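You operate a simulated robot arm through the tools that you are given. There is no shell and no other tool.

You are at the controls of a simulated robot arm. One attempt, no reset.

TASK
Lock the tilt, slide the tailstock up to the cup, switch on and run the test once.
Fine: lock the tailstock with the blue knob before the test; one press of the white button.
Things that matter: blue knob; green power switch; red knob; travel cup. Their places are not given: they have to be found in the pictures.

Only the result counts: the job must be done as asked and must still hold three seconds after the hand-in. Knocking over, shifting, dropping, spilling or breaking anything else fails it.

THE ROBOT
A 7-joint arm with a two-finger parallel gripper, fixed in place. Base frame: the origin is at the foot of the arm, x ahead of it, y to its left, z up. Units: mm, degrees, N and s.
Its first joint turns from -166.0 to 166.0 degrees. Payload 4.4 kg.
The tool frame sits at the grasp point between the pads (the TCP): z along the fingers, y along the line on which they close. The tips reach 23 mm beyond it. The gripper opens to 94 mm. The fingers are 38 mm wide and 10 mm thick; the gripper's body (54 by 96 mm) begins 39 mm behind the TCP.
Orientation is told as [roll, pitch, yaw] about the base's x, y, z axes, in that order, counted from this pose: with the fingers straight down and closing along the base's y, the tool's x points along the base's -x, its y along +y and its z along -z.

THE INTERFACE
- The arm moves only by the tool nudge_tool. Its argument "steps" is a list of rows, each a list of 2 entries, a list of its own where there are three numbers: the shift along the tool's x, y, z in mm, then the turn, a rotation vector about the tool's x, y, z in degrees. In form: [[[tx, ty, tz], [ax, ay, az]], ...]. A call has 1 to 20 rows; each row is the pose to reach, as a shift and turn from the pose commanded when the call began, along the tool's axes at that moment. "claw" is the closure, from 0 (fully open) to 1 (shut), set as the call begins (left out, the last holds). Rows are played at 5 a second. More than 50 mm and 8.6 degrees between two rows, or a gripper value outside its range, and nothing of the call is played. A pose out of reach is approached as far as the arm can. The call stops where the force on the tool passes 50 N (or 10 N more than at its start, if that is more) or the arm is blocked; 0.2 s more then pass. Each finger travels about 72 mm/s and halts on what it meets, pressing with about 28 N; the grip force reading is that of the motor and also rises with nothing between the fingers. The clock runs only during rows and for 0.2 s after the last one: add rows that repeat a pose to give the fingers time. It gives the time, the measured TCP pose, the force on the tool (base axes), the opening and the grip force at its end, in the units of the frame above (readings bear some noise), with the torque about the TCP (base axes, N m) and any sound that the robot's microphone picked up.
- Cameras (640 x 400 px; columns grow to the right, rows downward): "scene" is fixed at [49.9, -650.6, 1617.4]; the picture's right is [0.32, -0.95, 0.00], its down [-0.44, -0.15, -0.89] and it looks along [0.84, 0.28, -0.46] (base axes); focal length 332 px, centre (320, 200). "wrist" rides on the gripper at [87, 16, -74] in the tool frame; the picture's right is [-0.18, 0.98, 0.00], its down [-0.58, -0.11, -0.81] and it looks along [-0.79, -0.15, 0.59] (tool axes); focal length 243 px, centre (320, 200).
- capture(camera): a new picture of that camera. No time passes.
- probe_pixels(camera, pixels): there is no depth. For up to 12 entries [column, row, z] of the newest picture of that camera ("zoom" is the newest enlarged one), the place [x, y] in the base frame at which the ray of that pixel passes the height z, good to about 2 mm. No time passes.
- close_up(camera, box): a new picture of the part [left, top, right, bottom] of that camera's present view, enlarged. No time passes.
- close_job(): hands the job in; it is judged then, once.

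Leave the gripper open and the arm clear of the work at the hand-in unless told otherwise.

The tools are called as name(argument=value, ...) on one line, values as JSON. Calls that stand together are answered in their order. nudge_tool: Moves the arm, as the interface text tells. Its arguments: {"type":"object","properties":{"steps":{"type":"array"},"claw":{"type":"number"}},"required":["steps"]} The other tools are called the same way: capture (camera) takes a picture; probe_pixels (camera, pixels) gives the place at which the rays of pixels pass given heights; close_up (camera, box) takes an enlarged picture of a part of a camera's view; close_job () hands the job in.

At the start:

```text
time: 0.0
position: [608.5, -94.5, 1224.9]
orientation: [0.0, 0.1, 0.0]
wrist_force: [0.2, -0.1, -1.1]
torque: [0.05, -0.02, 0.0]
opening: 94.0
gripper_force: 0.0
```

scene: 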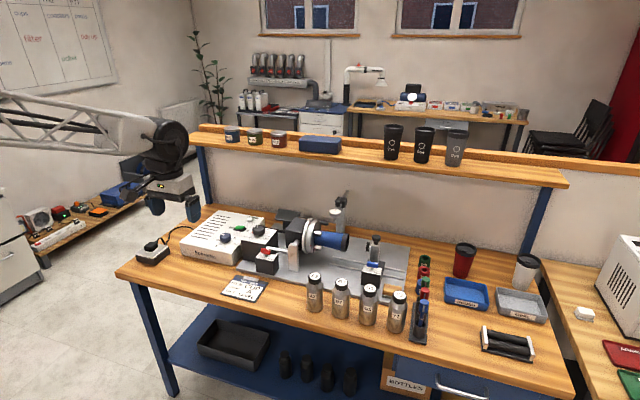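
wrist: 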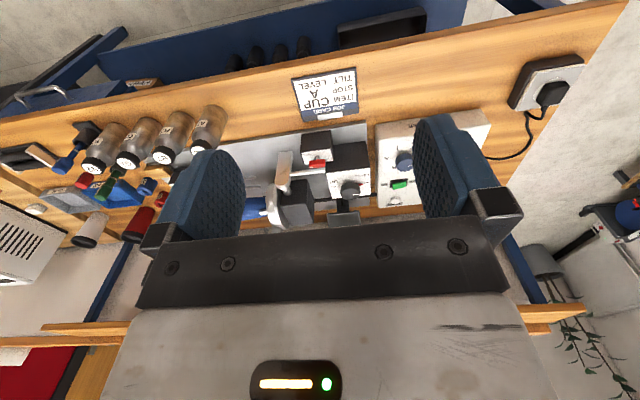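

I see a workbench with a machine (white control box on the left, a grey bed with a spindle and blue cone in the middle, and a tailstock on the right). I'll start with enlarged pictures of the machine.

close_up(camera="scene", box=[170, 190, 300, 300])

close_up(camera="scene", box=[270, 180, 430, 300])

close_up(camera="wrist", box=[240, 50, 420, 220])

```text
3.64 times, centred on (235, 245) of scene
```

zoom: 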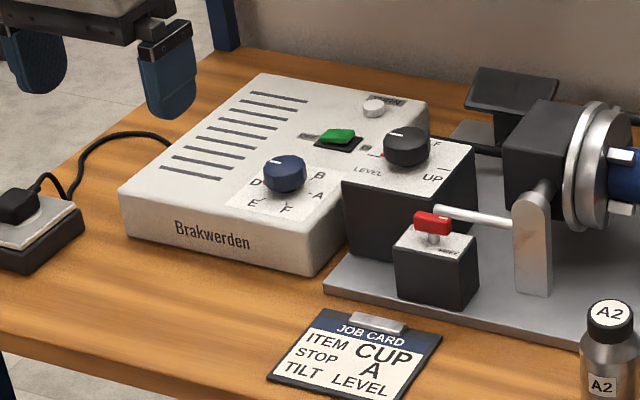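

```text
3.33 times, centred on (350, 240) of scene
```

zoom: 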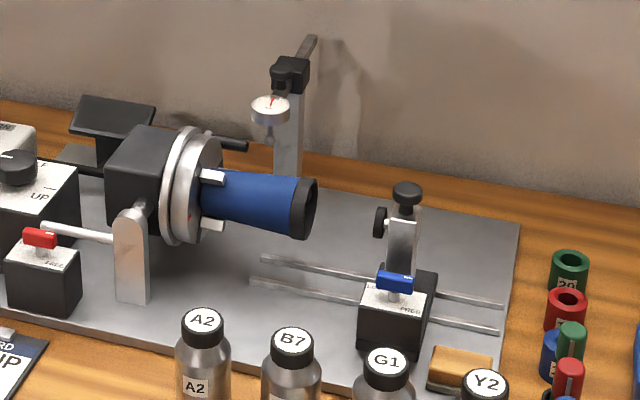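

```text
2.35 times, centred on (330, 135) of wrist
```

zoom: 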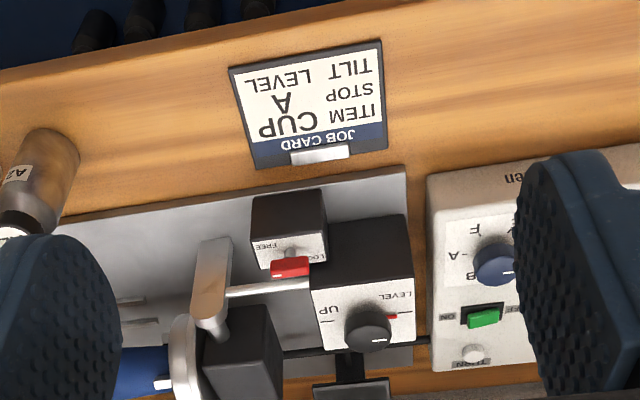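

The job card reads "ITEM CUP, STOP A, TILT LEVEL". There is a red T-knob (FREE/LOCK) beside the tilt box and a blue T-knob (PRESS/FREE?) on the tailstock. I'll enlarge further to read the labels and current positions.

close_up(camera="scene", box=[215, 210, 275, 248])

close_up(camera="scene", box=[240, 225, 300, 275])

close_up(camera="scene", box=[345, 225, 405, 300])

close_up(camera="wrist", box=[300, 130, 390, 200])

```text
10.53 times, centred on (245, 229) of scene
```

zoom: 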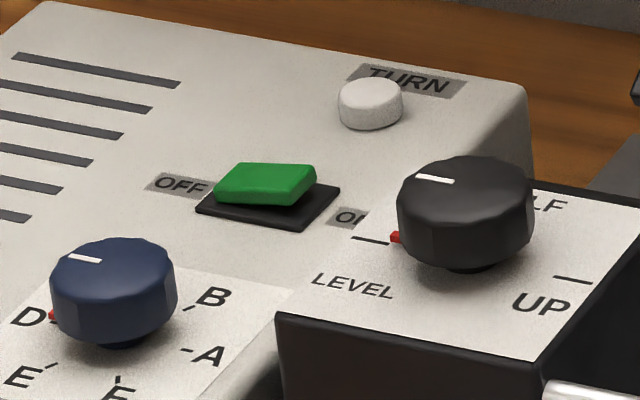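

```text
8.00 times, centred on (270, 250) of scene
```

zoom: 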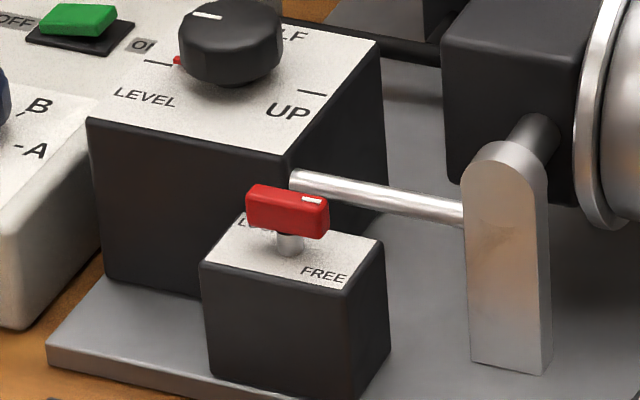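

```text
5.33 times, centred on (375, 262) of scene
```

zoom: 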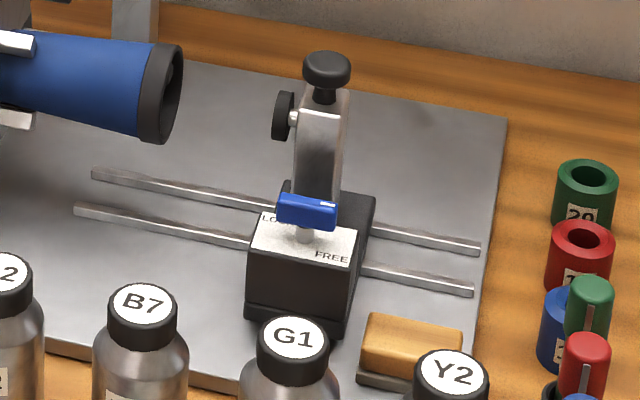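

```text
5.71 times, centred on (345, 165) of wrist
```

zoom: 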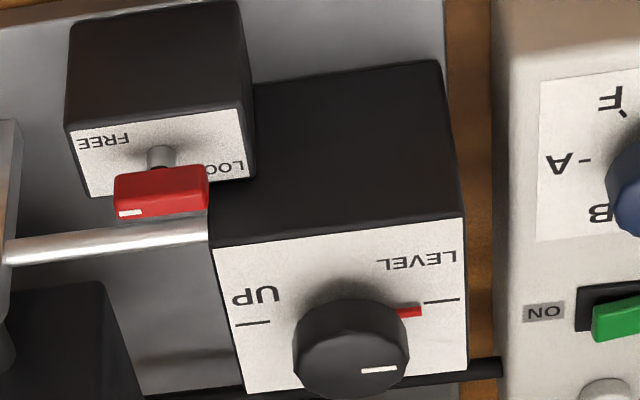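

The red knob's white mark and the "FREE"/"LOCK" captions are visible; both T-knobs appear to be on FREE. I'll find the bench height next by matching the job card in both views: scene (244.6, 286.2) and wrist (327.9, 96.7).

probe_pixels(camera="scene", pixels=[[244.6, 286.2, 0], [244.6, 286.2, 400], [244.6, 286.2, 600], [244.6, 286.2, 700], [244.6, 286.2, 800], [244.6, 286.2, 900]])

probe_pixels(camera="wrist", pixels=[[327.9, 96.7, 0], [327.9, 96.7, 400], [327.9, 96.7, 600], [327.9, 96.7, 700], [327.9, 96.7, 800], [327.9, 96.7, 900]])

```text
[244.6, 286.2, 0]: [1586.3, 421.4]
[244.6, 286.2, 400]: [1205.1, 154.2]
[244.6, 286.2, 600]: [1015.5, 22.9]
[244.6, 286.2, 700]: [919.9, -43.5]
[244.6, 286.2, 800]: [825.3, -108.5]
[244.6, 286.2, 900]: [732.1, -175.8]
```

```text
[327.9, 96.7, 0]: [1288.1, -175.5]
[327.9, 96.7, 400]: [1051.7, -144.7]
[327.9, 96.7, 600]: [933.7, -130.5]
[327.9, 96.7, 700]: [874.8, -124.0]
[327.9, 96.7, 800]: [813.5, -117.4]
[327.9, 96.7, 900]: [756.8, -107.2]
```

The bench top is at about z ≈ 815. Next I'll match the red knob (scene 266.2,251.5 / wrist 317.3,163.2), the green switch (scene 239.8,227.6 / wrist 399.8,185.2), the white button (scene 249.7,219 / wrist 395.5,201) and the blue knob (scene 372.6,263.5).

probe_pixels(camera="scene", pixels=[[266.2, 251.5, 850], [266.2, 251.5, 950], [239.8, 227.6, 850], [239.8, 227.6, 950], [249.7, 219, 850], [249.7, 219, 950], [372.6, 263.5, 850], [372.6, 263.5, 950], [225.3, 237.1, 850], [225.3, 237.1, 950], [258.8, 229.5, 850], [258.8, 229.5, 950]])

probe_pixels(camera="wrist", pixels=[[317.3, 163.2, 850], [317.3, 163.2, 950], [399.8, 185.2, 850], [399.8, 185.2, 950], [395.5, 201, 850], [395.5, 201, 950], [350.3, 190.4, 850], [350.3, 190.4, 950]])

```text
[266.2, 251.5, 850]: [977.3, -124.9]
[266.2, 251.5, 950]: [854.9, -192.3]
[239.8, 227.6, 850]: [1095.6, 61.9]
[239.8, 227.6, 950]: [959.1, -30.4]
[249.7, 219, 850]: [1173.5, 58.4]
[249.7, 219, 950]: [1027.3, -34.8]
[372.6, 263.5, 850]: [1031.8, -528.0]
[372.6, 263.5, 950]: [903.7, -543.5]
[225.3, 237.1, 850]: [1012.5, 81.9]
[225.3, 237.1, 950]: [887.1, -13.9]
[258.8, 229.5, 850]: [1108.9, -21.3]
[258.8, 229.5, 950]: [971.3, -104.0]
```

```text
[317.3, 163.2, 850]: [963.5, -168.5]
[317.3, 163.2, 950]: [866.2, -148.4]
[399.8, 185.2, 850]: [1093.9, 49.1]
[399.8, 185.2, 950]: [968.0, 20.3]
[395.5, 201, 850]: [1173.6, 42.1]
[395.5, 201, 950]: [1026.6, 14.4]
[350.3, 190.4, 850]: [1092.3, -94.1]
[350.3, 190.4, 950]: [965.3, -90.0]
```

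Triangulated: red knob ≈ (915,-158,900), green switch ≈ (1068,43,870), white button ≈ (1137,35,875), black tilt dial ≈ (993,-91,934). The tailstock needs a second view, so I'll move the hand right (base -y) at a safe height.

nudge_tool(steps=[[[0, -45, 0], [0, 0, 0]], [[0, -90, 0], [0, 0, 0]], [[0, -135, 0], [0, 0, 0]], [[0, -180, 0], [0, 0, 0]], [[0, -225, 0], [0, 0, 0]], [[0, -270, 0], [0, 0, 0]], [[0, -315, 0], [0, 0, 0]], [[0, -315, 0], [0, 0, 0]]], claw=0)

capture(camera="wrist")

capture(camera="scene")

```text
time: 1.8
position: [607.6, -409.6, 1222.2]
orientation: [0.0, 0.0, 0.1]
wrist_force: [0.1, -0.1, 1.1]
torque: [0.02, -0.02, 0.03]
opening: 94.0
gripper_force: 0.1
```

```text
taken
```

wrist: 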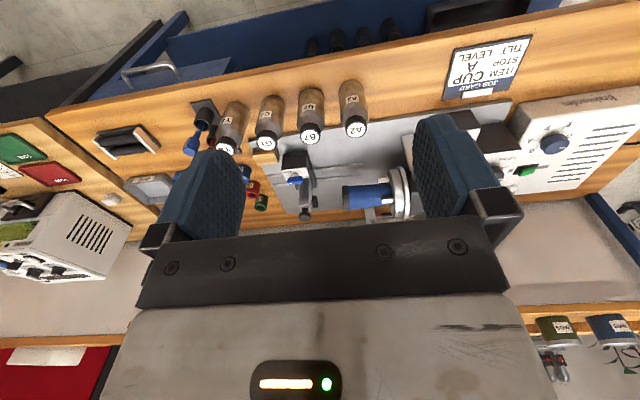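

```text
taken
```

scene: 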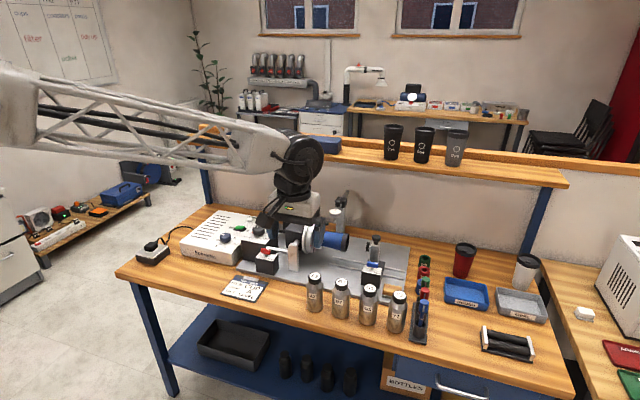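

close_up(camera="wrist", box=[230, 100, 430, 230])

close_up(camera="wrist", box=[490, 80, 640, 200])

close_up(camera="wrist", box=[265, 140, 345, 225])

```text
3.08 times, centred on (330, 165) of wrist
```

zoom: 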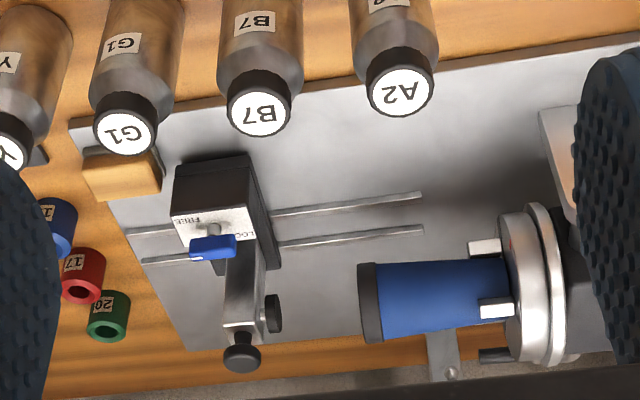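

```text
3.33 times, centred on (565, 140) of wrist
```

zoom: 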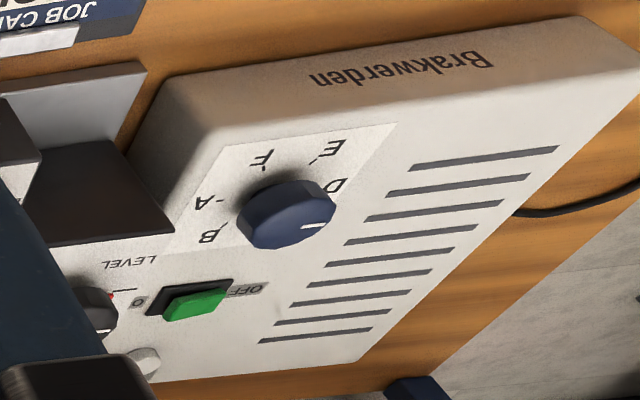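

```text
4.71 times, centred on (305, 182) of wrist
```

zoom: 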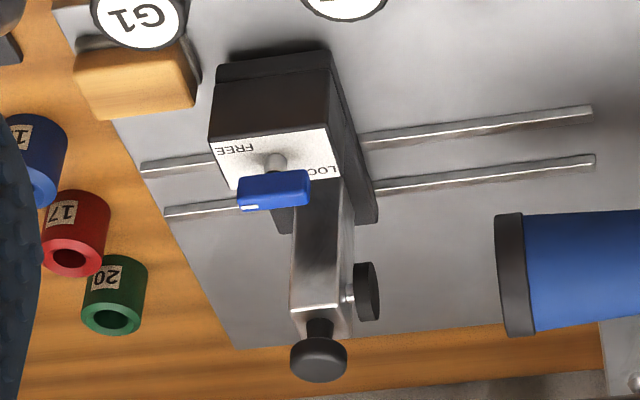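

The tailstock is visible now: blue T-knob at wrist px (295,180), pressing pad at (315,201), cup lid at (346,198). I'll probe these in both views for triangulation.

probe_pixels(camera="wrist", pixels=[[295, 179.9, 850], [295, 179.9, 950], [362.7, 163.3, 825], [267.4, 175, 825], [362.7, 163.3, 850], [267.4, 175, 850], [315, 201.1, 900], [315, 201.1, 1000], [305, 216, 900], [305, 216, 1000], [345.8, 197.9, 900], [345.8, 197.9, 1000]])

close_up(camera="scene", box=[300, 215, 420, 300])

```text
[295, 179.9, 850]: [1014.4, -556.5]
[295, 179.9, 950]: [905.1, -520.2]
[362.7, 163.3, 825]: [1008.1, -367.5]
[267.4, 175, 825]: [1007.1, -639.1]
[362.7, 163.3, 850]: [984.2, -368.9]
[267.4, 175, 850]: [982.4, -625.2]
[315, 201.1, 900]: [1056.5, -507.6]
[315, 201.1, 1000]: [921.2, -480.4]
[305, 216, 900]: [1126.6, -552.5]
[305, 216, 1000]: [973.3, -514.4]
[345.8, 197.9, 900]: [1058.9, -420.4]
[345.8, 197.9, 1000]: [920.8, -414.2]
```

```text
4.71 times, centred on (360, 258) of scene
```

zoom: 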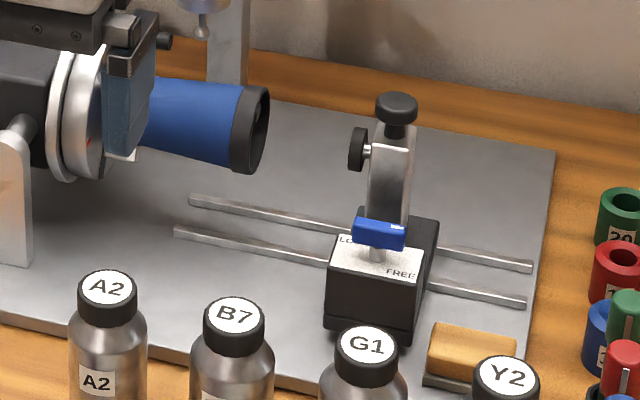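

probe_pixels(camera="scene", pixels=[[367.9, 247, 900], [367.9, 247, 1000], [346.2, 243.5, 900], [346.2, 243.5, 1000], [384, 235.5, 900], [384, 235.5, 1000], [374.6, 263, 850], [374.6, 263, 950]])

```text
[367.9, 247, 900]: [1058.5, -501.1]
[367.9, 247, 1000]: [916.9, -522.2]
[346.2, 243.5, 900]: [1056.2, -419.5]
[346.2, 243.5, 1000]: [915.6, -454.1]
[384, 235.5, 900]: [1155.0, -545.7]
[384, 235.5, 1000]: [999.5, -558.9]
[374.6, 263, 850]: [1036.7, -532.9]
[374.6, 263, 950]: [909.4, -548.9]
```

Estimates: tailstock pad ≈ (1039,-504,913), cup lid ≈ (1054,-420,902), blue knob ≈ (958,-537,905). The rails run along base y, and the gap is about 80 mm. I'll bring the camera closer to the red knob to read its captions and mark.

nudge_tool(steps=[[[-20, 40, 10], [0, 0, 0]], [[-45, 75, 25], [0, 0, 0]], [[-70, 110, 40], [0, 0, 0]], [[-95, 145, 60], [0, 0, 0]], [[-120, 180, 80], [0, 0, 0]], [[-145, 215, 100], [0, 0, 0]], [[-170, 240, 120], [0, 0, 0]], [[-190, 250, 140], [0, 0, 0]], [[-190, 250, 140], [0, 0, 0]]])

capture(camera="wrist")

close_up(camera="wrist", box=[260, 60, 420, 180])

```text
time: 3.8
position: [799.6, -157.9, 1085.2]
orientation: [0.0, 0.0, 0.1]
wrist_force: [0.0, 0.0, 0.5]
torque: [0.02, 0.01, 0.0]
opening: 93.9
gripper_force: 0.1
```

```text
taken
```

wrist: 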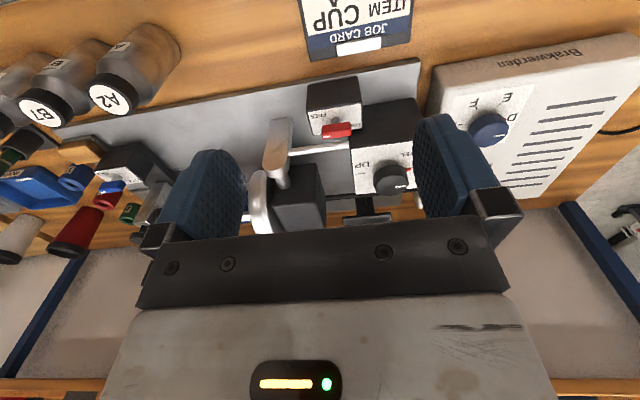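

```text
3.33 times, centred on (340, 120) of wrist
```

zoom: 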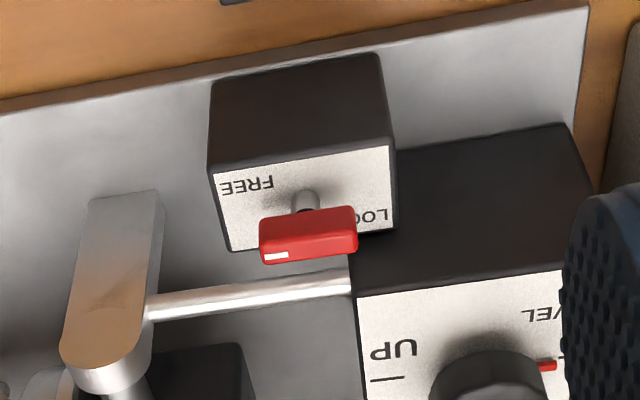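

The red bar lies along y with its white mark at the -y end, near the FREE caption; LOCK is toward the back/+y corner. I'll look from the scene camera again, and take a close view to measure this knob.

close_up(camera="scene", box=[235, 225, 305, 275])

close_up(camera="wrist", box=[295, 70, 395, 150])

```text
8.00 times, centred on (270, 250) of scene
```

zoom: 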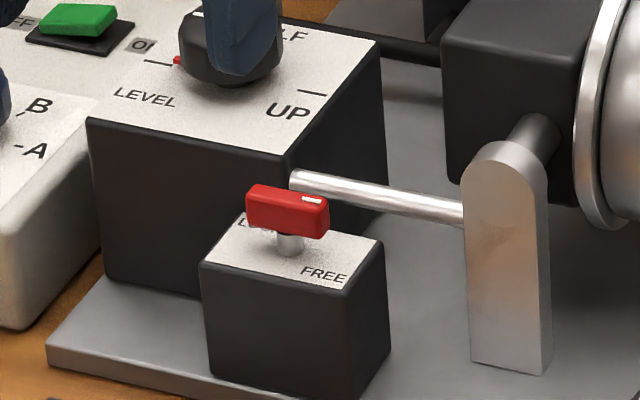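

```text
5.00 times, centred on (345, 110) of wrist
```

zoom: 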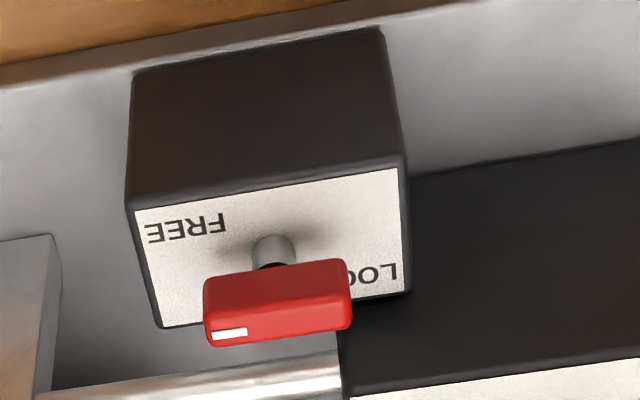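

probe_pixels(camera="wrist", pixels=[[336.6, 135, 880], [336.6, 135, 920], [307, 111, 880], [362, 103, 880], [363, 128, 880], [313, 135.5, 880], [307, 111, 860], [362, 103, 860]])

probe_pixels(camera="scene", pixels=[[266.25, 249.8, 880], [266.25, 249.8, 920], [274.2, 261.3, 880], [255, 257.7, 880], [277.9, 255, 880], [260, 251.6, 880], [274.2, 261.3, 860], [255, 257.7, 860]])

```text
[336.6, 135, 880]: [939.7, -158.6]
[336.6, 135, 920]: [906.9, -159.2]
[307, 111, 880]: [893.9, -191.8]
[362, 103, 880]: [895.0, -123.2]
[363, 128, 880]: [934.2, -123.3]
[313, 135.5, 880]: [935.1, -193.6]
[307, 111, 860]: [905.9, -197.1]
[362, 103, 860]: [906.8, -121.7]
```

```text
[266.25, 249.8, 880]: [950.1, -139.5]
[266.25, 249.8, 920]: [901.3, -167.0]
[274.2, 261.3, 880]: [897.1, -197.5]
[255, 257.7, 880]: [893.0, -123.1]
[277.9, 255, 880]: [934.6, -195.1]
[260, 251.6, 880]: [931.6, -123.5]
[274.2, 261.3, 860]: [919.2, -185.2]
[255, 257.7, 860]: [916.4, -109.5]
```

probe_pixels(camera="wrist", pixels=[[350, 149, 900], [350, 149, 940]])

probe_pixels(camera="scene", pixels=[[266.6, 245.25, 900], [266.6, 245.25, 940], [241.1, 240.2, 920], [277.7, 230.8, 920], [307, 272, 900], [328, 276, 900]])

```text
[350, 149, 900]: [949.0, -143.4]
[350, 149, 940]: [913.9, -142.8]
```

```text
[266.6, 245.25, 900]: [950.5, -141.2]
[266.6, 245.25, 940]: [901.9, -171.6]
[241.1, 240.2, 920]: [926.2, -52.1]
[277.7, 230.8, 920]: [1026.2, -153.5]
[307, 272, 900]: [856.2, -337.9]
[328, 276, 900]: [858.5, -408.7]
```

probe_pixels(camera="scene", pixels=[[277.5, 249.4, 860], [277.5, 249.4, 880], [277.5, 249.4, 900], [270, 247.7, 880], [270, 247.7, 900], [288, 251.5, 880], [288, 251.5, 900]])

probe_pixels(camera="wrist", pixels=[[289, 153, 860], [289, 153, 880], [289, 153, 900], [319, 149.5, 860], [319, 149.5, 880], [319, 149.5, 900], [345, 145.5, 880], [345, 145.5, 900]])

```text
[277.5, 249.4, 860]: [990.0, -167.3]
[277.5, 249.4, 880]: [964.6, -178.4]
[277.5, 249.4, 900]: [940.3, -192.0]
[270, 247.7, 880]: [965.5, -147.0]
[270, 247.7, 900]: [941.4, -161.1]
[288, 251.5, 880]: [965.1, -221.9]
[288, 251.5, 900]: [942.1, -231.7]
```

```text
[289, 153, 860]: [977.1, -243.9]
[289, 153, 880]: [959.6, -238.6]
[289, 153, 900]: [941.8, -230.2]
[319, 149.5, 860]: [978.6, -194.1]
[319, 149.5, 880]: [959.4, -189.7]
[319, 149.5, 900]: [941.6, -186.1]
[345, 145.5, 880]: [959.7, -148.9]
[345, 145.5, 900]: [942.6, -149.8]
```

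The red knob's plate is at z≈880 with the bar centred at (915,-159), its top at ≈908. A tilt rod runs behind it around x≈945–955, so clearance is tight. I'll move above the knob, turning the hand to yaw -90 so the fingers straddle the bar along x and the camera looks along the bar.

nudge_tool(steps=[[[-12, 0, 3], [0, 0, 8]], [[-24, 0, 6], [0, 0, 16]], [[-36, 0, 9], [0, 0, 24]], [[-48, 0, 12], [0, 0, 32]], [[-60, 0, 15], [0, 0, 40]], [[-70, 0, 18], [0, 0, 48]], [[-80, 0, 21], [0, 0, 56]], [[-90, 0, 24], [0, 0, 64]], [[-100, 0, 27], [0, 0, 72]], [[-108, 0, 30], [0, 0, 80]], [[-115, -1, 35], [0, 0, 88]], [[-115, -1, 35], [0, 0, 90]], [[-115, -1, 35], [0, 0, 90]]])

capture(camera="wrist")

capture(camera="scene")

```text
time: 6.6
position: [912.9, -160.9, 1050.0]
orientation: [-0.1, 0.0, -90.0]
wrist_force: [0.5, -0.2, -0.1]
torque: [0.0, 0.0, -0.02]
opening: 93.6
gripper_force: 0.0
```

```text
taken
```

wrist: 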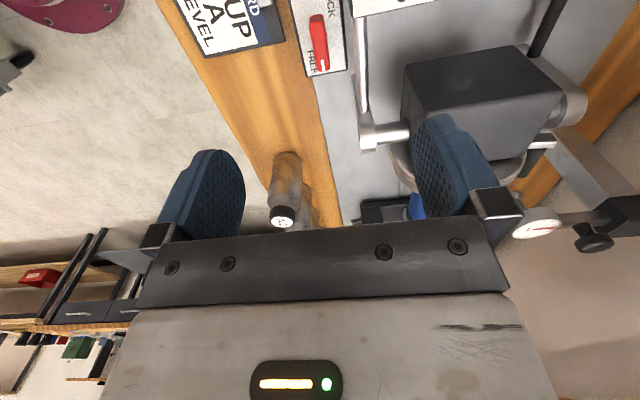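

```text
taken
```

scene: 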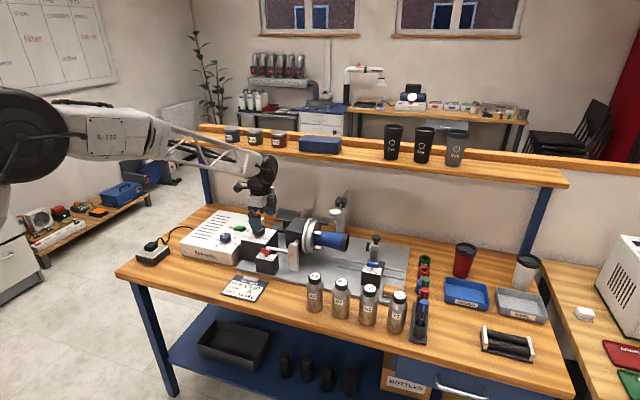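

close_up(camera="wrist", box=[270, 0, 420, 160])

close_up(camera="wrist", box=[285, 0, 375, 80])

```text
2.50 times, centred on (345, 80) of wrist
```

zoom: 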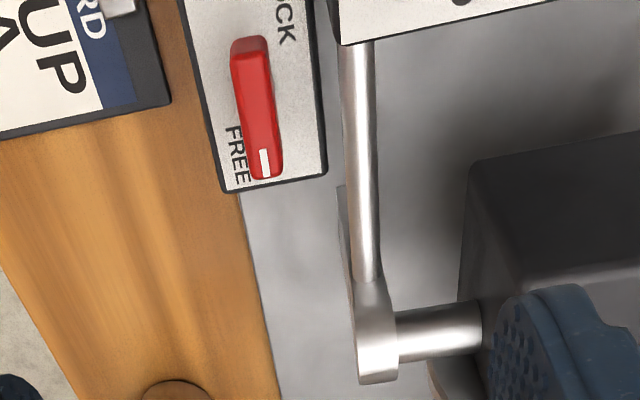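

```text
5.00 times, centred on (330, 40) of wrist
```

zoom: 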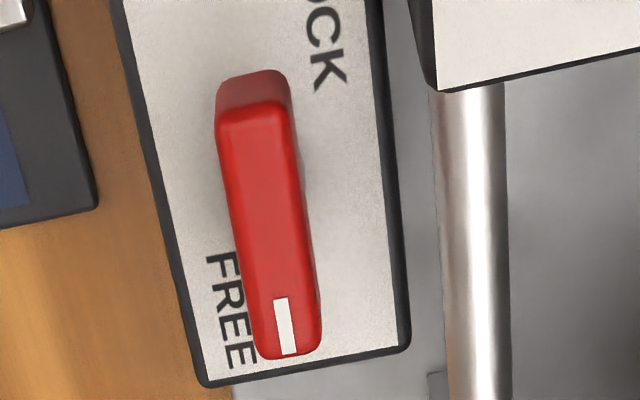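

The knob's mark points to -y next to FREE; LOCK is on the back/+y side, so it turns counter-clockwise seen from above. I'll measure the rod, bar and plate in this view.

probe_pixels(camera="wrist", pixels=[[359.8, 52, 870], [359.8, 52, 890], [359.8, 52, 910], [318.4, 22, 900], [318.4, 22, 908], [326, 108, 880], [345, 74, 880], [309, 76, 880], [353, 24, 900], [357, 18, 905]])

```text
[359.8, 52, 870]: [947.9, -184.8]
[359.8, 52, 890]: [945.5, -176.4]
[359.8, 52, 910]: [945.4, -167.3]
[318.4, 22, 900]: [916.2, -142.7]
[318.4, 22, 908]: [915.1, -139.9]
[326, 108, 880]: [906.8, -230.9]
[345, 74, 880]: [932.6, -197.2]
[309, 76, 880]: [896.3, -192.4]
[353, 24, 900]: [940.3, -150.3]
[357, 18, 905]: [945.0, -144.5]
```

probe_pixels(camera="wrist", pixels=[[324, 69.5, 908], [316, 22, 908], [320, 47, 908], [313.6, 23, 908], [318.6, 23, 908]])

```text
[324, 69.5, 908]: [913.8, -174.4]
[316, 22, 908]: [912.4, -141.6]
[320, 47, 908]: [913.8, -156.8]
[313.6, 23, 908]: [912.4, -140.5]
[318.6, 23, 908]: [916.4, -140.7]
```

The bar is centred at about (914,-158) and 12 mm wide; the rod's near face is at x≈940. I'll narrow the gripper to about 24 mm and descend to z≈940, tips still above the bar, then check.

nudge_tool(steps=[[[2.4, 1.2, 0], [0, 0, 0]], [[2.4, 1.2, 0], [0, 0, 0]], [[2.4, 1.2, 0], [0, 0, 0]], [[2.4, 1.2, 30], [0, 0, 0]], [[2.4, 1.2, 60], [0, 0, 0]], [[2.4, 1.2, 90], [0, 0, 0]], [[2.4, 1.2, 108], [0, 0, 0]], [[2.4, 1.2, 108], [0, 0, 0]]], claw=0.745)

capture(camera="wrist")

close_up(camera="scene", box=[225, 200, 305, 280])

```text
time: 8.4
position: [915.3, -157.0, 943.1]
orientation: [0.1, 0.1, -90.0]
wrist_force: [-0.4, 0.7, 0.6]
torque: [0.02, 0.01, 0.01]
opening: 24.3
gripper_force: 0.0
```

```text
taken
```

wrist: 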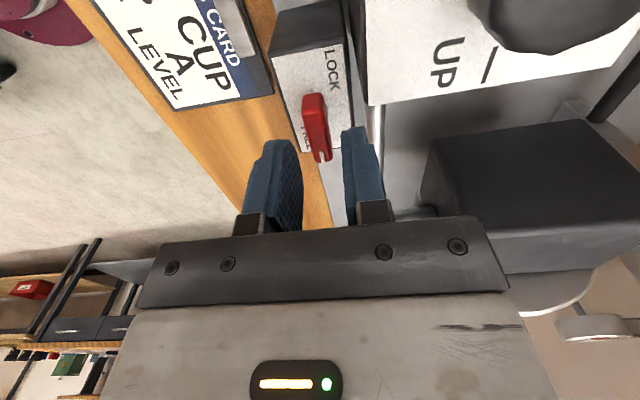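

```text
5.00 times, centred on (265, 240) of scene
```

zoom: 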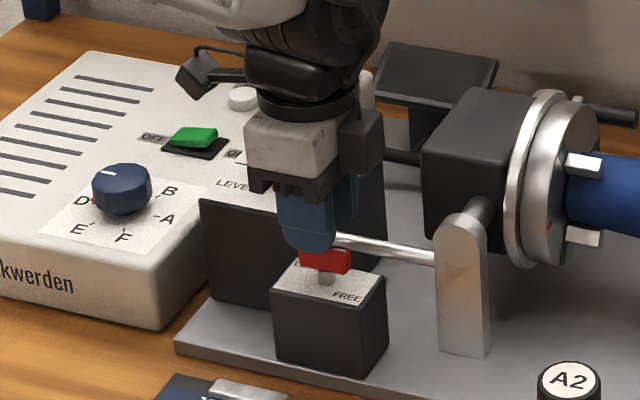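

The bar sits between the two fingers. I'll descend 21 mm to z≈922 (tips ≈899, beside the bar), then close.

nudge_tool(steps=[[[-1, -1, 8], [0, 0, 0]], [[-1, -1, 15], [0, 0, 0]], [[-1, -1, 21], [0, 0, 0]], [[-1, -1, 21], [0, 0, 0]]])

close_up(camera="wrist", box=[220, 60, 420, 230])

close_up(camera="scene", box=[245, 225, 295, 275])

```text
time: 9.4
position: [914.5, -157.9, 921.8]
orientation: [0.0, 0.0, -90.1]
wrist_force: [-0.3, 0.5, -0.1]
torque: [0.01, 0.03, -0.02]
opening: 23.8
gripper_force: 0.1
```

```text
2.35 times, centred on (320, 145) of wrist
```

zoom: 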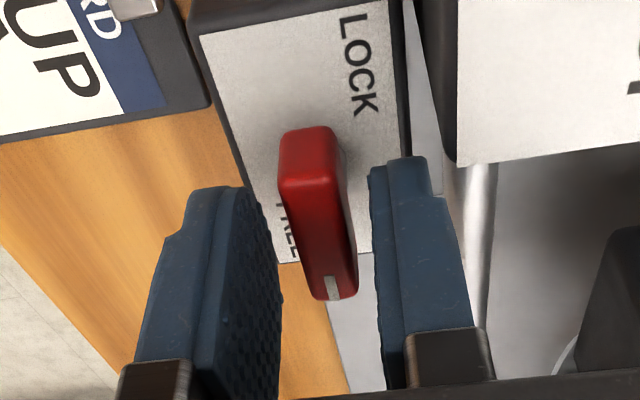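

```text
8.00 times, centred on (270, 250) of scene
```

zoom: 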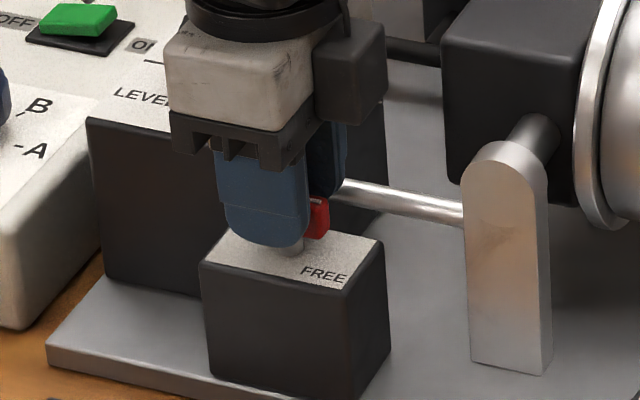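

The bar is cleanly between the pads. I'll close the gripper on it now.

nudge_tool(steps=[[[0, 0, 0], [0, 0, 0]], [[0, 0, 0], [0, 0, 0]], [[0, 0, 0], [0, 0, 0]]], claw=1)

```text
time: 10.2
position: [914.8, -157.8, 921.5]
orientation: [0.1, -0.1, -90.1]
wrist_force: [22.0, -2.6, -6.8]
torque: [-0.23, -0.34, 0.0]
opening: 11.7
gripper_force: 44.6
```

The grip holds the 11.7 mm bar, but there is a side load of 22 N along +x, meaning the hand is slightly off centre. I'll shift +1 mm in x to relax it.

nudge_tool(steps=[[[0, 0.5, 0], [0, 0, 0]], [[0, 1, 0], [0, 0, 0]], [[0, 1, 0], [0, 0, 0]]])

```text
time: 11.0
position: [914.3, -158.3, 921.0]
orientation: [-0.1, 0.0, -89.9]
wrist_force: [-13.8, 2.4, 10.4]
torque: [-0.63, 0.28, -0.01]
opening: 12.0
gripper_force: 45.4
```

The load flipped to -14 N, so the centre is about 0.4 mm back. I'll correct that and begin turning counter-clockwise (tool z negative) in small steps, first 24°.

nudge_tool(steps=[[[0, -0.4, 0], [0, 0, 0]], [[0, -0.4, 0], [0, 0, -4]], [[0, -0.4, 0], [0, 0, -8]], [[0, -0.4, 0], [0, 0, -12]], [[0, -0.4, 0], [0, 0, -12]]])

close_up(camera="wrist", box=[220, 60, 420, 230])

close_up(camera="scene", box=[245, 225, 295, 275])

```text
time: 12.2
position: [913.3, -158.3, 921.4]
orientation: [0.0, 0.0, -77.9]
wrist_force: [-33.0, -0.5, 26.3]
torque: [0.75, 0.79, -0.02]
opening: 12.2
gripper_force: 45.1
```

```text
2.35 times, centred on (320, 145) of wrist
```

zoom: 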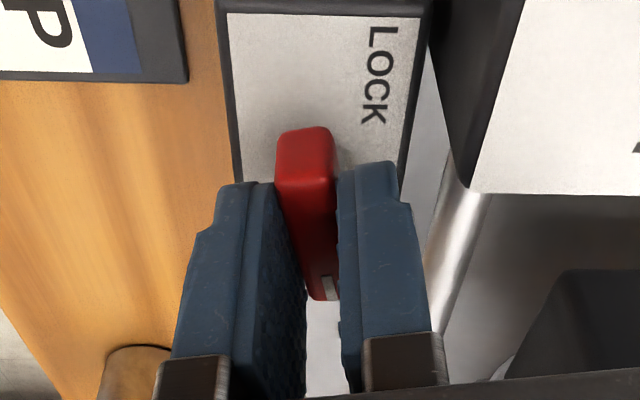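

```text
8.00 times, centred on (270, 250) of scene
```

zoom: 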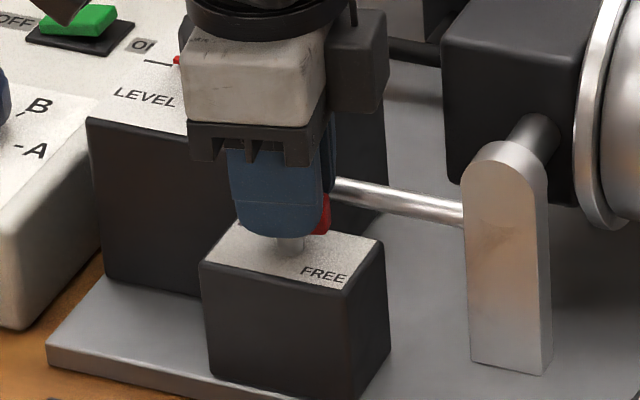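

The knob turns with the hand (no resisting torque), but the side load has grown to -33 N in x and +26 N in z. I'll ease the hand -0.8 mm in x and 0.6 mm up, then read.

nudge_tool(steps=[[[0, -0.4, -0.3], [0, 0, 0]], [[0, -0.8, -0.6], [0, 0, 0]], [[0, -0.8, -0.6], [0, 0, 0]]])

```text
time: 13.0
position: [912.3, -156.9, 921.0]
orientation: [0.2, -0.1, -78.0]
wrist_force: [6.5, 2.6, 13.8]
torque: [0.23, -0.04, -0.03]
opening: 11.8
gripper_force: 45.0
```

The loads are relaxed. I'll turn another 16°.

nudge_tool(steps=[[[0, 0, 0], [0, 0, -4]], [[0, 0, 0], [0, 0, -8]], [[0, 0, 0], [0, 0, -12]], [[0, 0, 0], [0, 0, -16]], [[0, 0, 0], [0, 0, -16]]])

```text
time: 14.2
position: [914.5, -157.5, 920.7]
orientation: [0.1, 0.0, -61.9]
wrist_force: [35.4, 18.1, 12.8]
torque: [1.11, -0.11, -0.03]
opening: 12.0
gripper_force: 44.9
```

There is a 40 N load along the closing axis, so I'll shift +0.9 mm that way.

nudge_tool(steps=[[[0, 0.5, -0.2], [0, 0, 0]], [[0, 0.9, -0.3], [0, 0, 0]], [[0, 0.9, -0.3], [0, 0, 0]]])

```text
time: 15.0
position: [915.2, -157.8, 921.2]
orientation: [0.1, -0.1, -61.9]
wrist_force: [15.4, 13.3, 15.7]
torque: [-0.66, -0.75, -0.03]
opening: 11.9
gripper_force: 45.2
```

nudge_tool(steps=[[[0, 0.5, -0.2], [0, 0, 0]], [[0, 0.6, -0.3], [0, 0, -4]], [[0, 0.7, -0.3], [0, 0, -8]], [[0, 0.8, -0.3], [0, 0, -12]], [[0, 0.8, -0.3], [0, 0, -12]]])

close_up(camera="wrist", box=[220, 60, 420, 230])

```text
time: 16.2
position: [913.7, -157.2, 922.0]
orientation: [0.0, 0.1, -49.8]
wrist_force: [-26.7, 13.6, 21.0]
torque: [0.39, 0.54, 0.03]
opening: 11.8
gripper_force: 45.4
```

```text
2.35 times, centred on (320, 145) of wrist
```

zoom: 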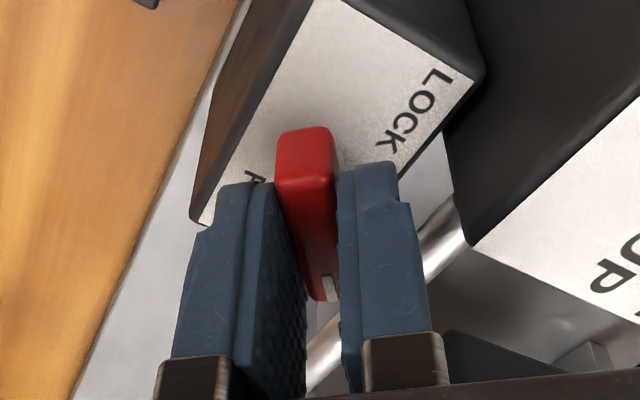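

The bar follows the hand (now at yaw -50). I'll relieve the loads slightly and keep turning.

nudge_tool(steps=[[[0.6, -0.2, -0.4], [0, 0, 0]], [[0.6, -0.2, -0.4], [0, 0, -4]], [[0.6, -0.2, -0.4], [0, 0, -8]], [[0.6, -0.2, -0.4], [0, 0, -12]], [[0.6, -0.2, -0.4], [0, 0, -12]]])

```text
time: 17.4
position: [913.1, -158.8, 921.2]
orientation: [-0.1, 0.1, -37.9]
wrist_force: [-22.2, -9.2, -7.5]
torque: [-0.94, -0.76, -0.03]
opening: 11.9
gripper_force: 45.0
```

nudge_tool(steps=[[[0.2, -0.5, 0], [0, 0, 0]], [[0.2, -0.5, 0], [0, 0, -4]], [[0.2, -0.5, 0], [0, 0, -8]], [[0.2, -0.5, 0], [0, 0, -12]], [[0.2, -0.5, 0], [0, 0, -12]]])

```text
time: 18.6
position: [913.8, -157.7, 921.4]
orientation: [0.0, 0.0, -25.9]
wrist_force: [18.7, -12.9, -28.7]
torque: [-0.24, -0.45, 0.03]
opening: 12.0
gripper_force: 45.3
```

nudge_tool(steps=[[[-0.5, 0, 0.5], [0, 0, 0]], [[-0.5, 0, 0.5], [0, 0, -4]], [[-0.5, 0, 0.5], [0, 0, -8]], [[-0.5, 0, 0.5], [0, 0, -12]], [[-0.5, 0, 0.5], [0, 0, -12]]])

close_up(camera="wrist", box=[220, 60, 420, 230])

```text
time: 19.8
position: [914.2, -157.6, 921.6]
orientation: [-0.1, 0.1, -13.9]
wrist_force: [16.7, -6.7, -24.9]
torque: [0.05, 0.19, -0.01]
opening: 11.7
gripper_force: 45.1
```

```text
2.35 times, centred on (320, 145) of wrist
```

zoom: 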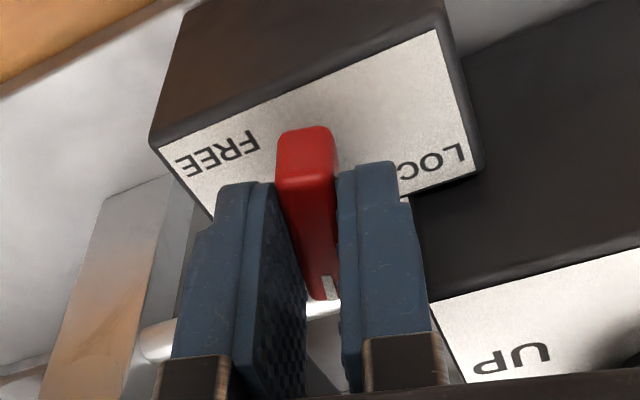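

At yaw -14 and still free. I'll relieve slightly and turn the next 14°, watching for torque or a click.

nudge_tool(steps=[[[-0.3, 0, 0.5], [0, 0, 0]], [[-0.3, 0, 0.5], [0, 0, -4]], [[-0.3, 0, 0.5], [0, 0, -8]], [[-0.3, 0, 0.5], [0, 0, -12]], [[-0.3, 0, 0.5], [0, 0, -14]], [[-0.3, 0, 0.5], [0, 0, -14]]])

close_up(camera="wrist", box=[220, 60, 420, 230])

```text
time: 21.2
position: [915.5, -157.4, 921.9]
orientation: [0.0, 0.0, 0.1]
wrist_force: [-27.5, 6.3, 1.5]
torque: [0.1, 0.7, -0.06]
opening: 11.7
gripper_force: 45.1
```

```text
2.35 times, centred on (320, 145) of wrist
```

zoom: 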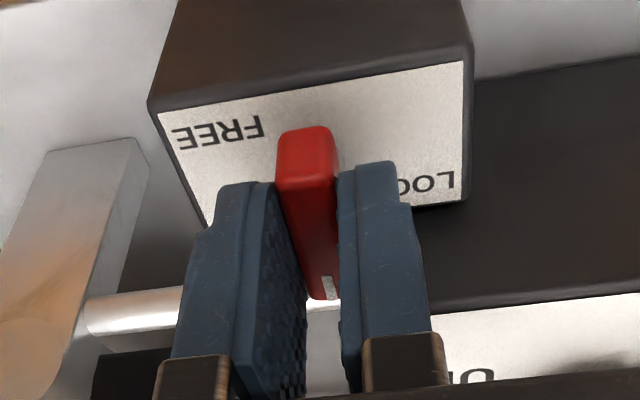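

The bar is now at 90° (mark toward +x). No click yet; torque is -0.06. I'll turn a further 6° gently to check whether a stop has been reached.

nudge_tool(steps=[[[0.6, 0, 0], [0, 0, 0]], [[0.6, 0, 0], [0, 0, -3]], [[0.6, 0, 0], [0, 0, -6]], [[0.6, 0, 0], [0, 0, -6]]])

close_up(camera="wrist", box=[220, 60, 420, 230])

```text
time: 22.2
position: [915.5, -157.9, 921.3]
orientation: [0.0, -0.2, 6.1]
wrist_force: [-8.3, 8.4, 3.4]
torque: [0.16, 0.24, -1.79]
opening: 14.5
gripper_force: 45.1
```

```text
2.35 times, centred on (320, 145) of wrist
```

zoom: 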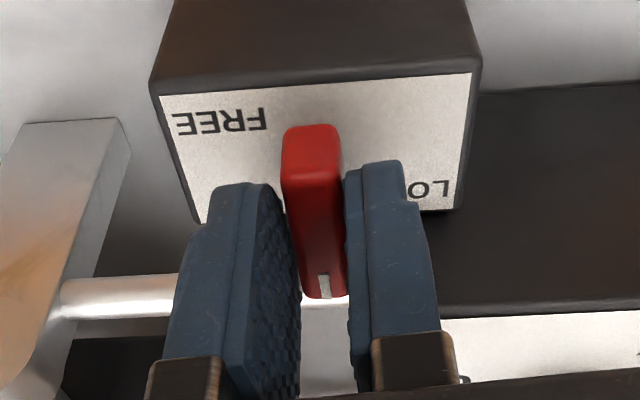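

The torque jumped to -1.79 N·m and the pads opened to 14.5 mm, so the knob is at its end stop at 90°: LOCK. I'll turn back to 0°, open a little and rise straight up.

nudge_tool(steps=[[[0, 0, 0], [0, 0, 3]], [[0, 0, 0], [0, 0, 6]], [[0, 0, 0], [0, 0, 6]]])

nudge_tool(steps=[[[0, 0, 0], [0, 0, 0]], [[0, 0, 0], [0, 0, 0]], [[0, 0, 0], [0, 0, 0]], [[0, 0, -10], [0, 0, 0]], [[0, 0, -25], [0, 0, 0]], [[0, 0, -60], [0, 0, 0]], [[0, 0, -100], [0, 0, 0]], [[0, 0, -100], [0, 0, 0]]], claw=0.72)

capture(camera="wrist")

close_up(camera="scene", box=[235, 215, 305, 275])

```text
time: 23.0
position: [914.9, -158.1, 922.1]
orientation: [0.0, -0.1, 0.1]
wrist_force: [3.1, 19.9, 4.8]
torque: [0.34, -1.34, -0.03]
opening: 11.8
gripper_force: 44.9
```

```text
time: 24.8
position: [912.1, -158.3, 1021.0]
orientation: [0.0, 0.0, 0.0]
wrist_force: [0.0, 0.3, 0.3]
torque: [-0.01, -0.02, 0.0]
opening: 26.2
gripper_force: 0.0
```

```text
taken
```

wrist: 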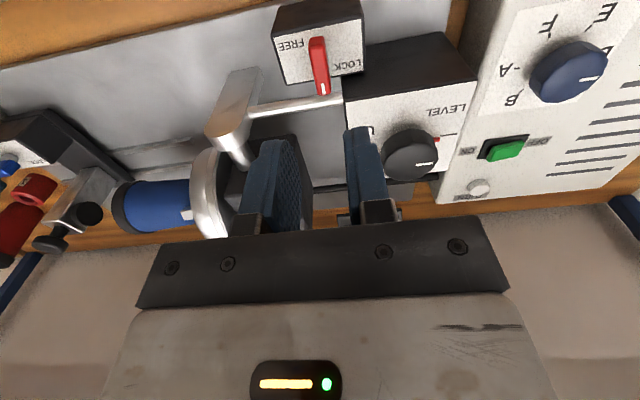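

```text
6.67 times, centred on (270, 245) of scene
```

zoom: 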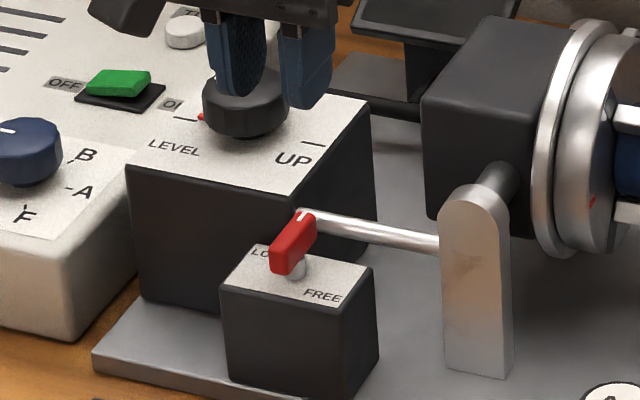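

The red knob now points to LOCK. Next is the tailstock: I'll move to about (800,-500,1080) to see it closely.

nudge_tool(steps=[[[15, 0, -30], [0, 0, 0]], [[30, -35, -59], [0, 0, 0]], [[45, -75, -59], [0, 0, 0]], [[60, -115, -59], [0, 0, 0]], [[75, -155, -59], [0, 0, 0]], [[90, -195, -59], [0, 0, 0]], [[100, -235, -59], [0, 0, 0]], [[110, -275, -59], [0, 0, 0]], [[112, -315, -59], [0, 0, 0]], [[112, -342, -59], [0, 0, 0]], [[112, -342, -59], [0, 0, 0]]], claw=0)

capture(camera="wrist")

close_up(camera="wrist", box=[240, 50, 420, 210])

capture(camera="scene")

```text
time: 27.2
position: [802.3, -499.4, 1080.4]
orientation: [0.0, -0.1, 0.0]
wrist_force: [-0.1, 0.0, 0.0]
torque: [0.02, -0.03, 0.02]
opening: 93.9
gripper_force: 0.1
```

```text
taken
```

wrist: 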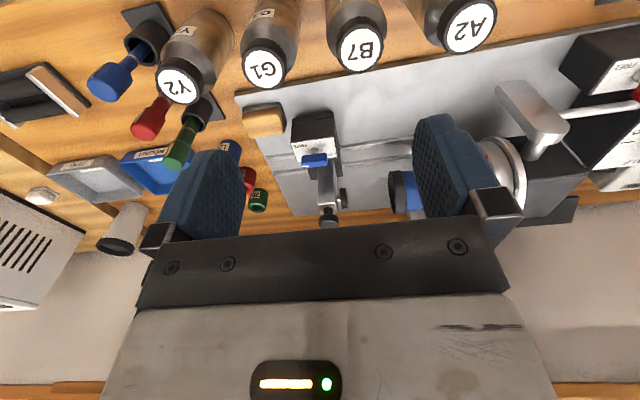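

```text
2.50 times, centred on (330, 130) of wrist
```

zoom: 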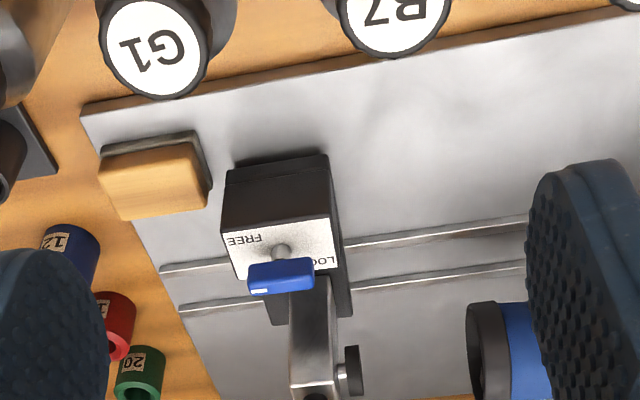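

```text
taken
```

scene: 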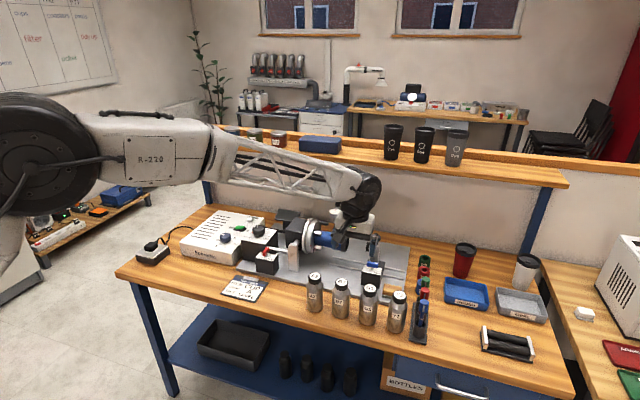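

I'll measure the tailstock plate corners, the bar, the pad and the cup lid in this view.

probe_pixels(camera="wrist", pixels=[[290.8, 144, 880], [334, 136.8, 880], [336.8, 157.2, 880], [298, 162, 880], [315.2, 163.2, 908], [304, 166, 908], [327, 158.5, 908], [343.5, 198, 910], [390, 190, 910], [290.8, 144, 870], [334, 136.8, 870]])

close_up(camera="scene", box=[330, 225, 410, 295])

```text
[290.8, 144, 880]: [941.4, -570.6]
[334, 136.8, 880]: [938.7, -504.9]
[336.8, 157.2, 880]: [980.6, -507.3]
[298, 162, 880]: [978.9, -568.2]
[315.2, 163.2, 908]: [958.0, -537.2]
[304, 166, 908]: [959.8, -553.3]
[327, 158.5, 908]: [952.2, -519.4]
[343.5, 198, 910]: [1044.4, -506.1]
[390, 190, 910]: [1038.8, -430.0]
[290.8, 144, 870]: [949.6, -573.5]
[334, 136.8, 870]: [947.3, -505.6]
```

```text
5.71 times, centred on (370, 260) of scene
```

zoom: 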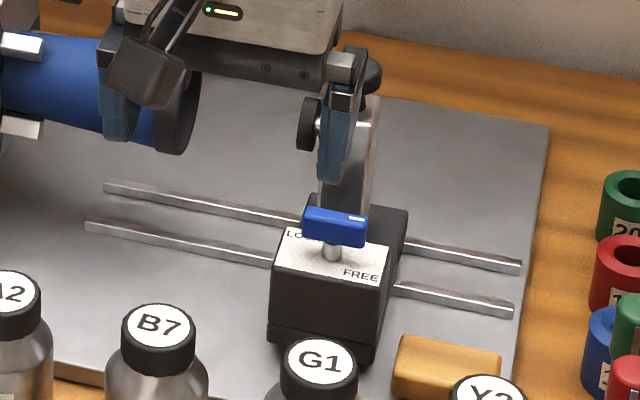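

probe_pixels(camera="wrist", pixels=[[336, 202.8, 900], [336, 202.8, 940], [336, 202.8, 980], [335, 163, 880], [335, 163, 900]])

probe_pixels(camera="scene", pixels=[[371.3, 247.8, 900], [371.3, 247.8, 940], [371.3, 247.8, 980], [362.1, 271.4, 880], [380.2, 274.9, 880], [371.3, 262, 880], [371.3, 262, 900]])

close_up(camera="wrist", box=[280, 130, 380, 230])

```text
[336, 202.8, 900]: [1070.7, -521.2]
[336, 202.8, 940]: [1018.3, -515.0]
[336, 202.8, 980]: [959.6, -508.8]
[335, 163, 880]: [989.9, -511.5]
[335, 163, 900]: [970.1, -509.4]
```

```text
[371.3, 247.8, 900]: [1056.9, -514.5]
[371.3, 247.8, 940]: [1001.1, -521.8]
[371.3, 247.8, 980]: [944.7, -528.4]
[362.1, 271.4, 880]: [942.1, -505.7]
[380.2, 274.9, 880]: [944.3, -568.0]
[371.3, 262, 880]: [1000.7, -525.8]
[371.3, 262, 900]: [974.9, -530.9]
```

```text
4.00 times, centred on (330, 180) of wrist
```

zoom: 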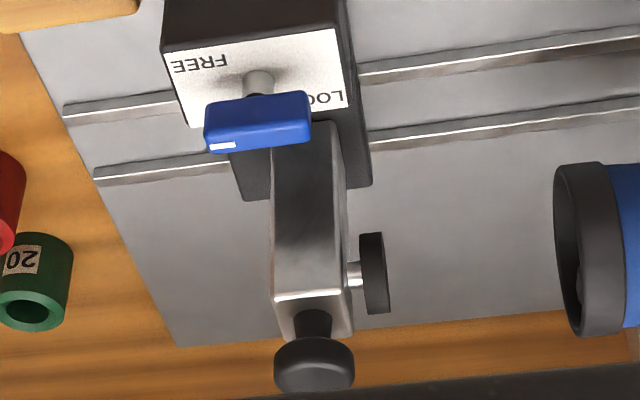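

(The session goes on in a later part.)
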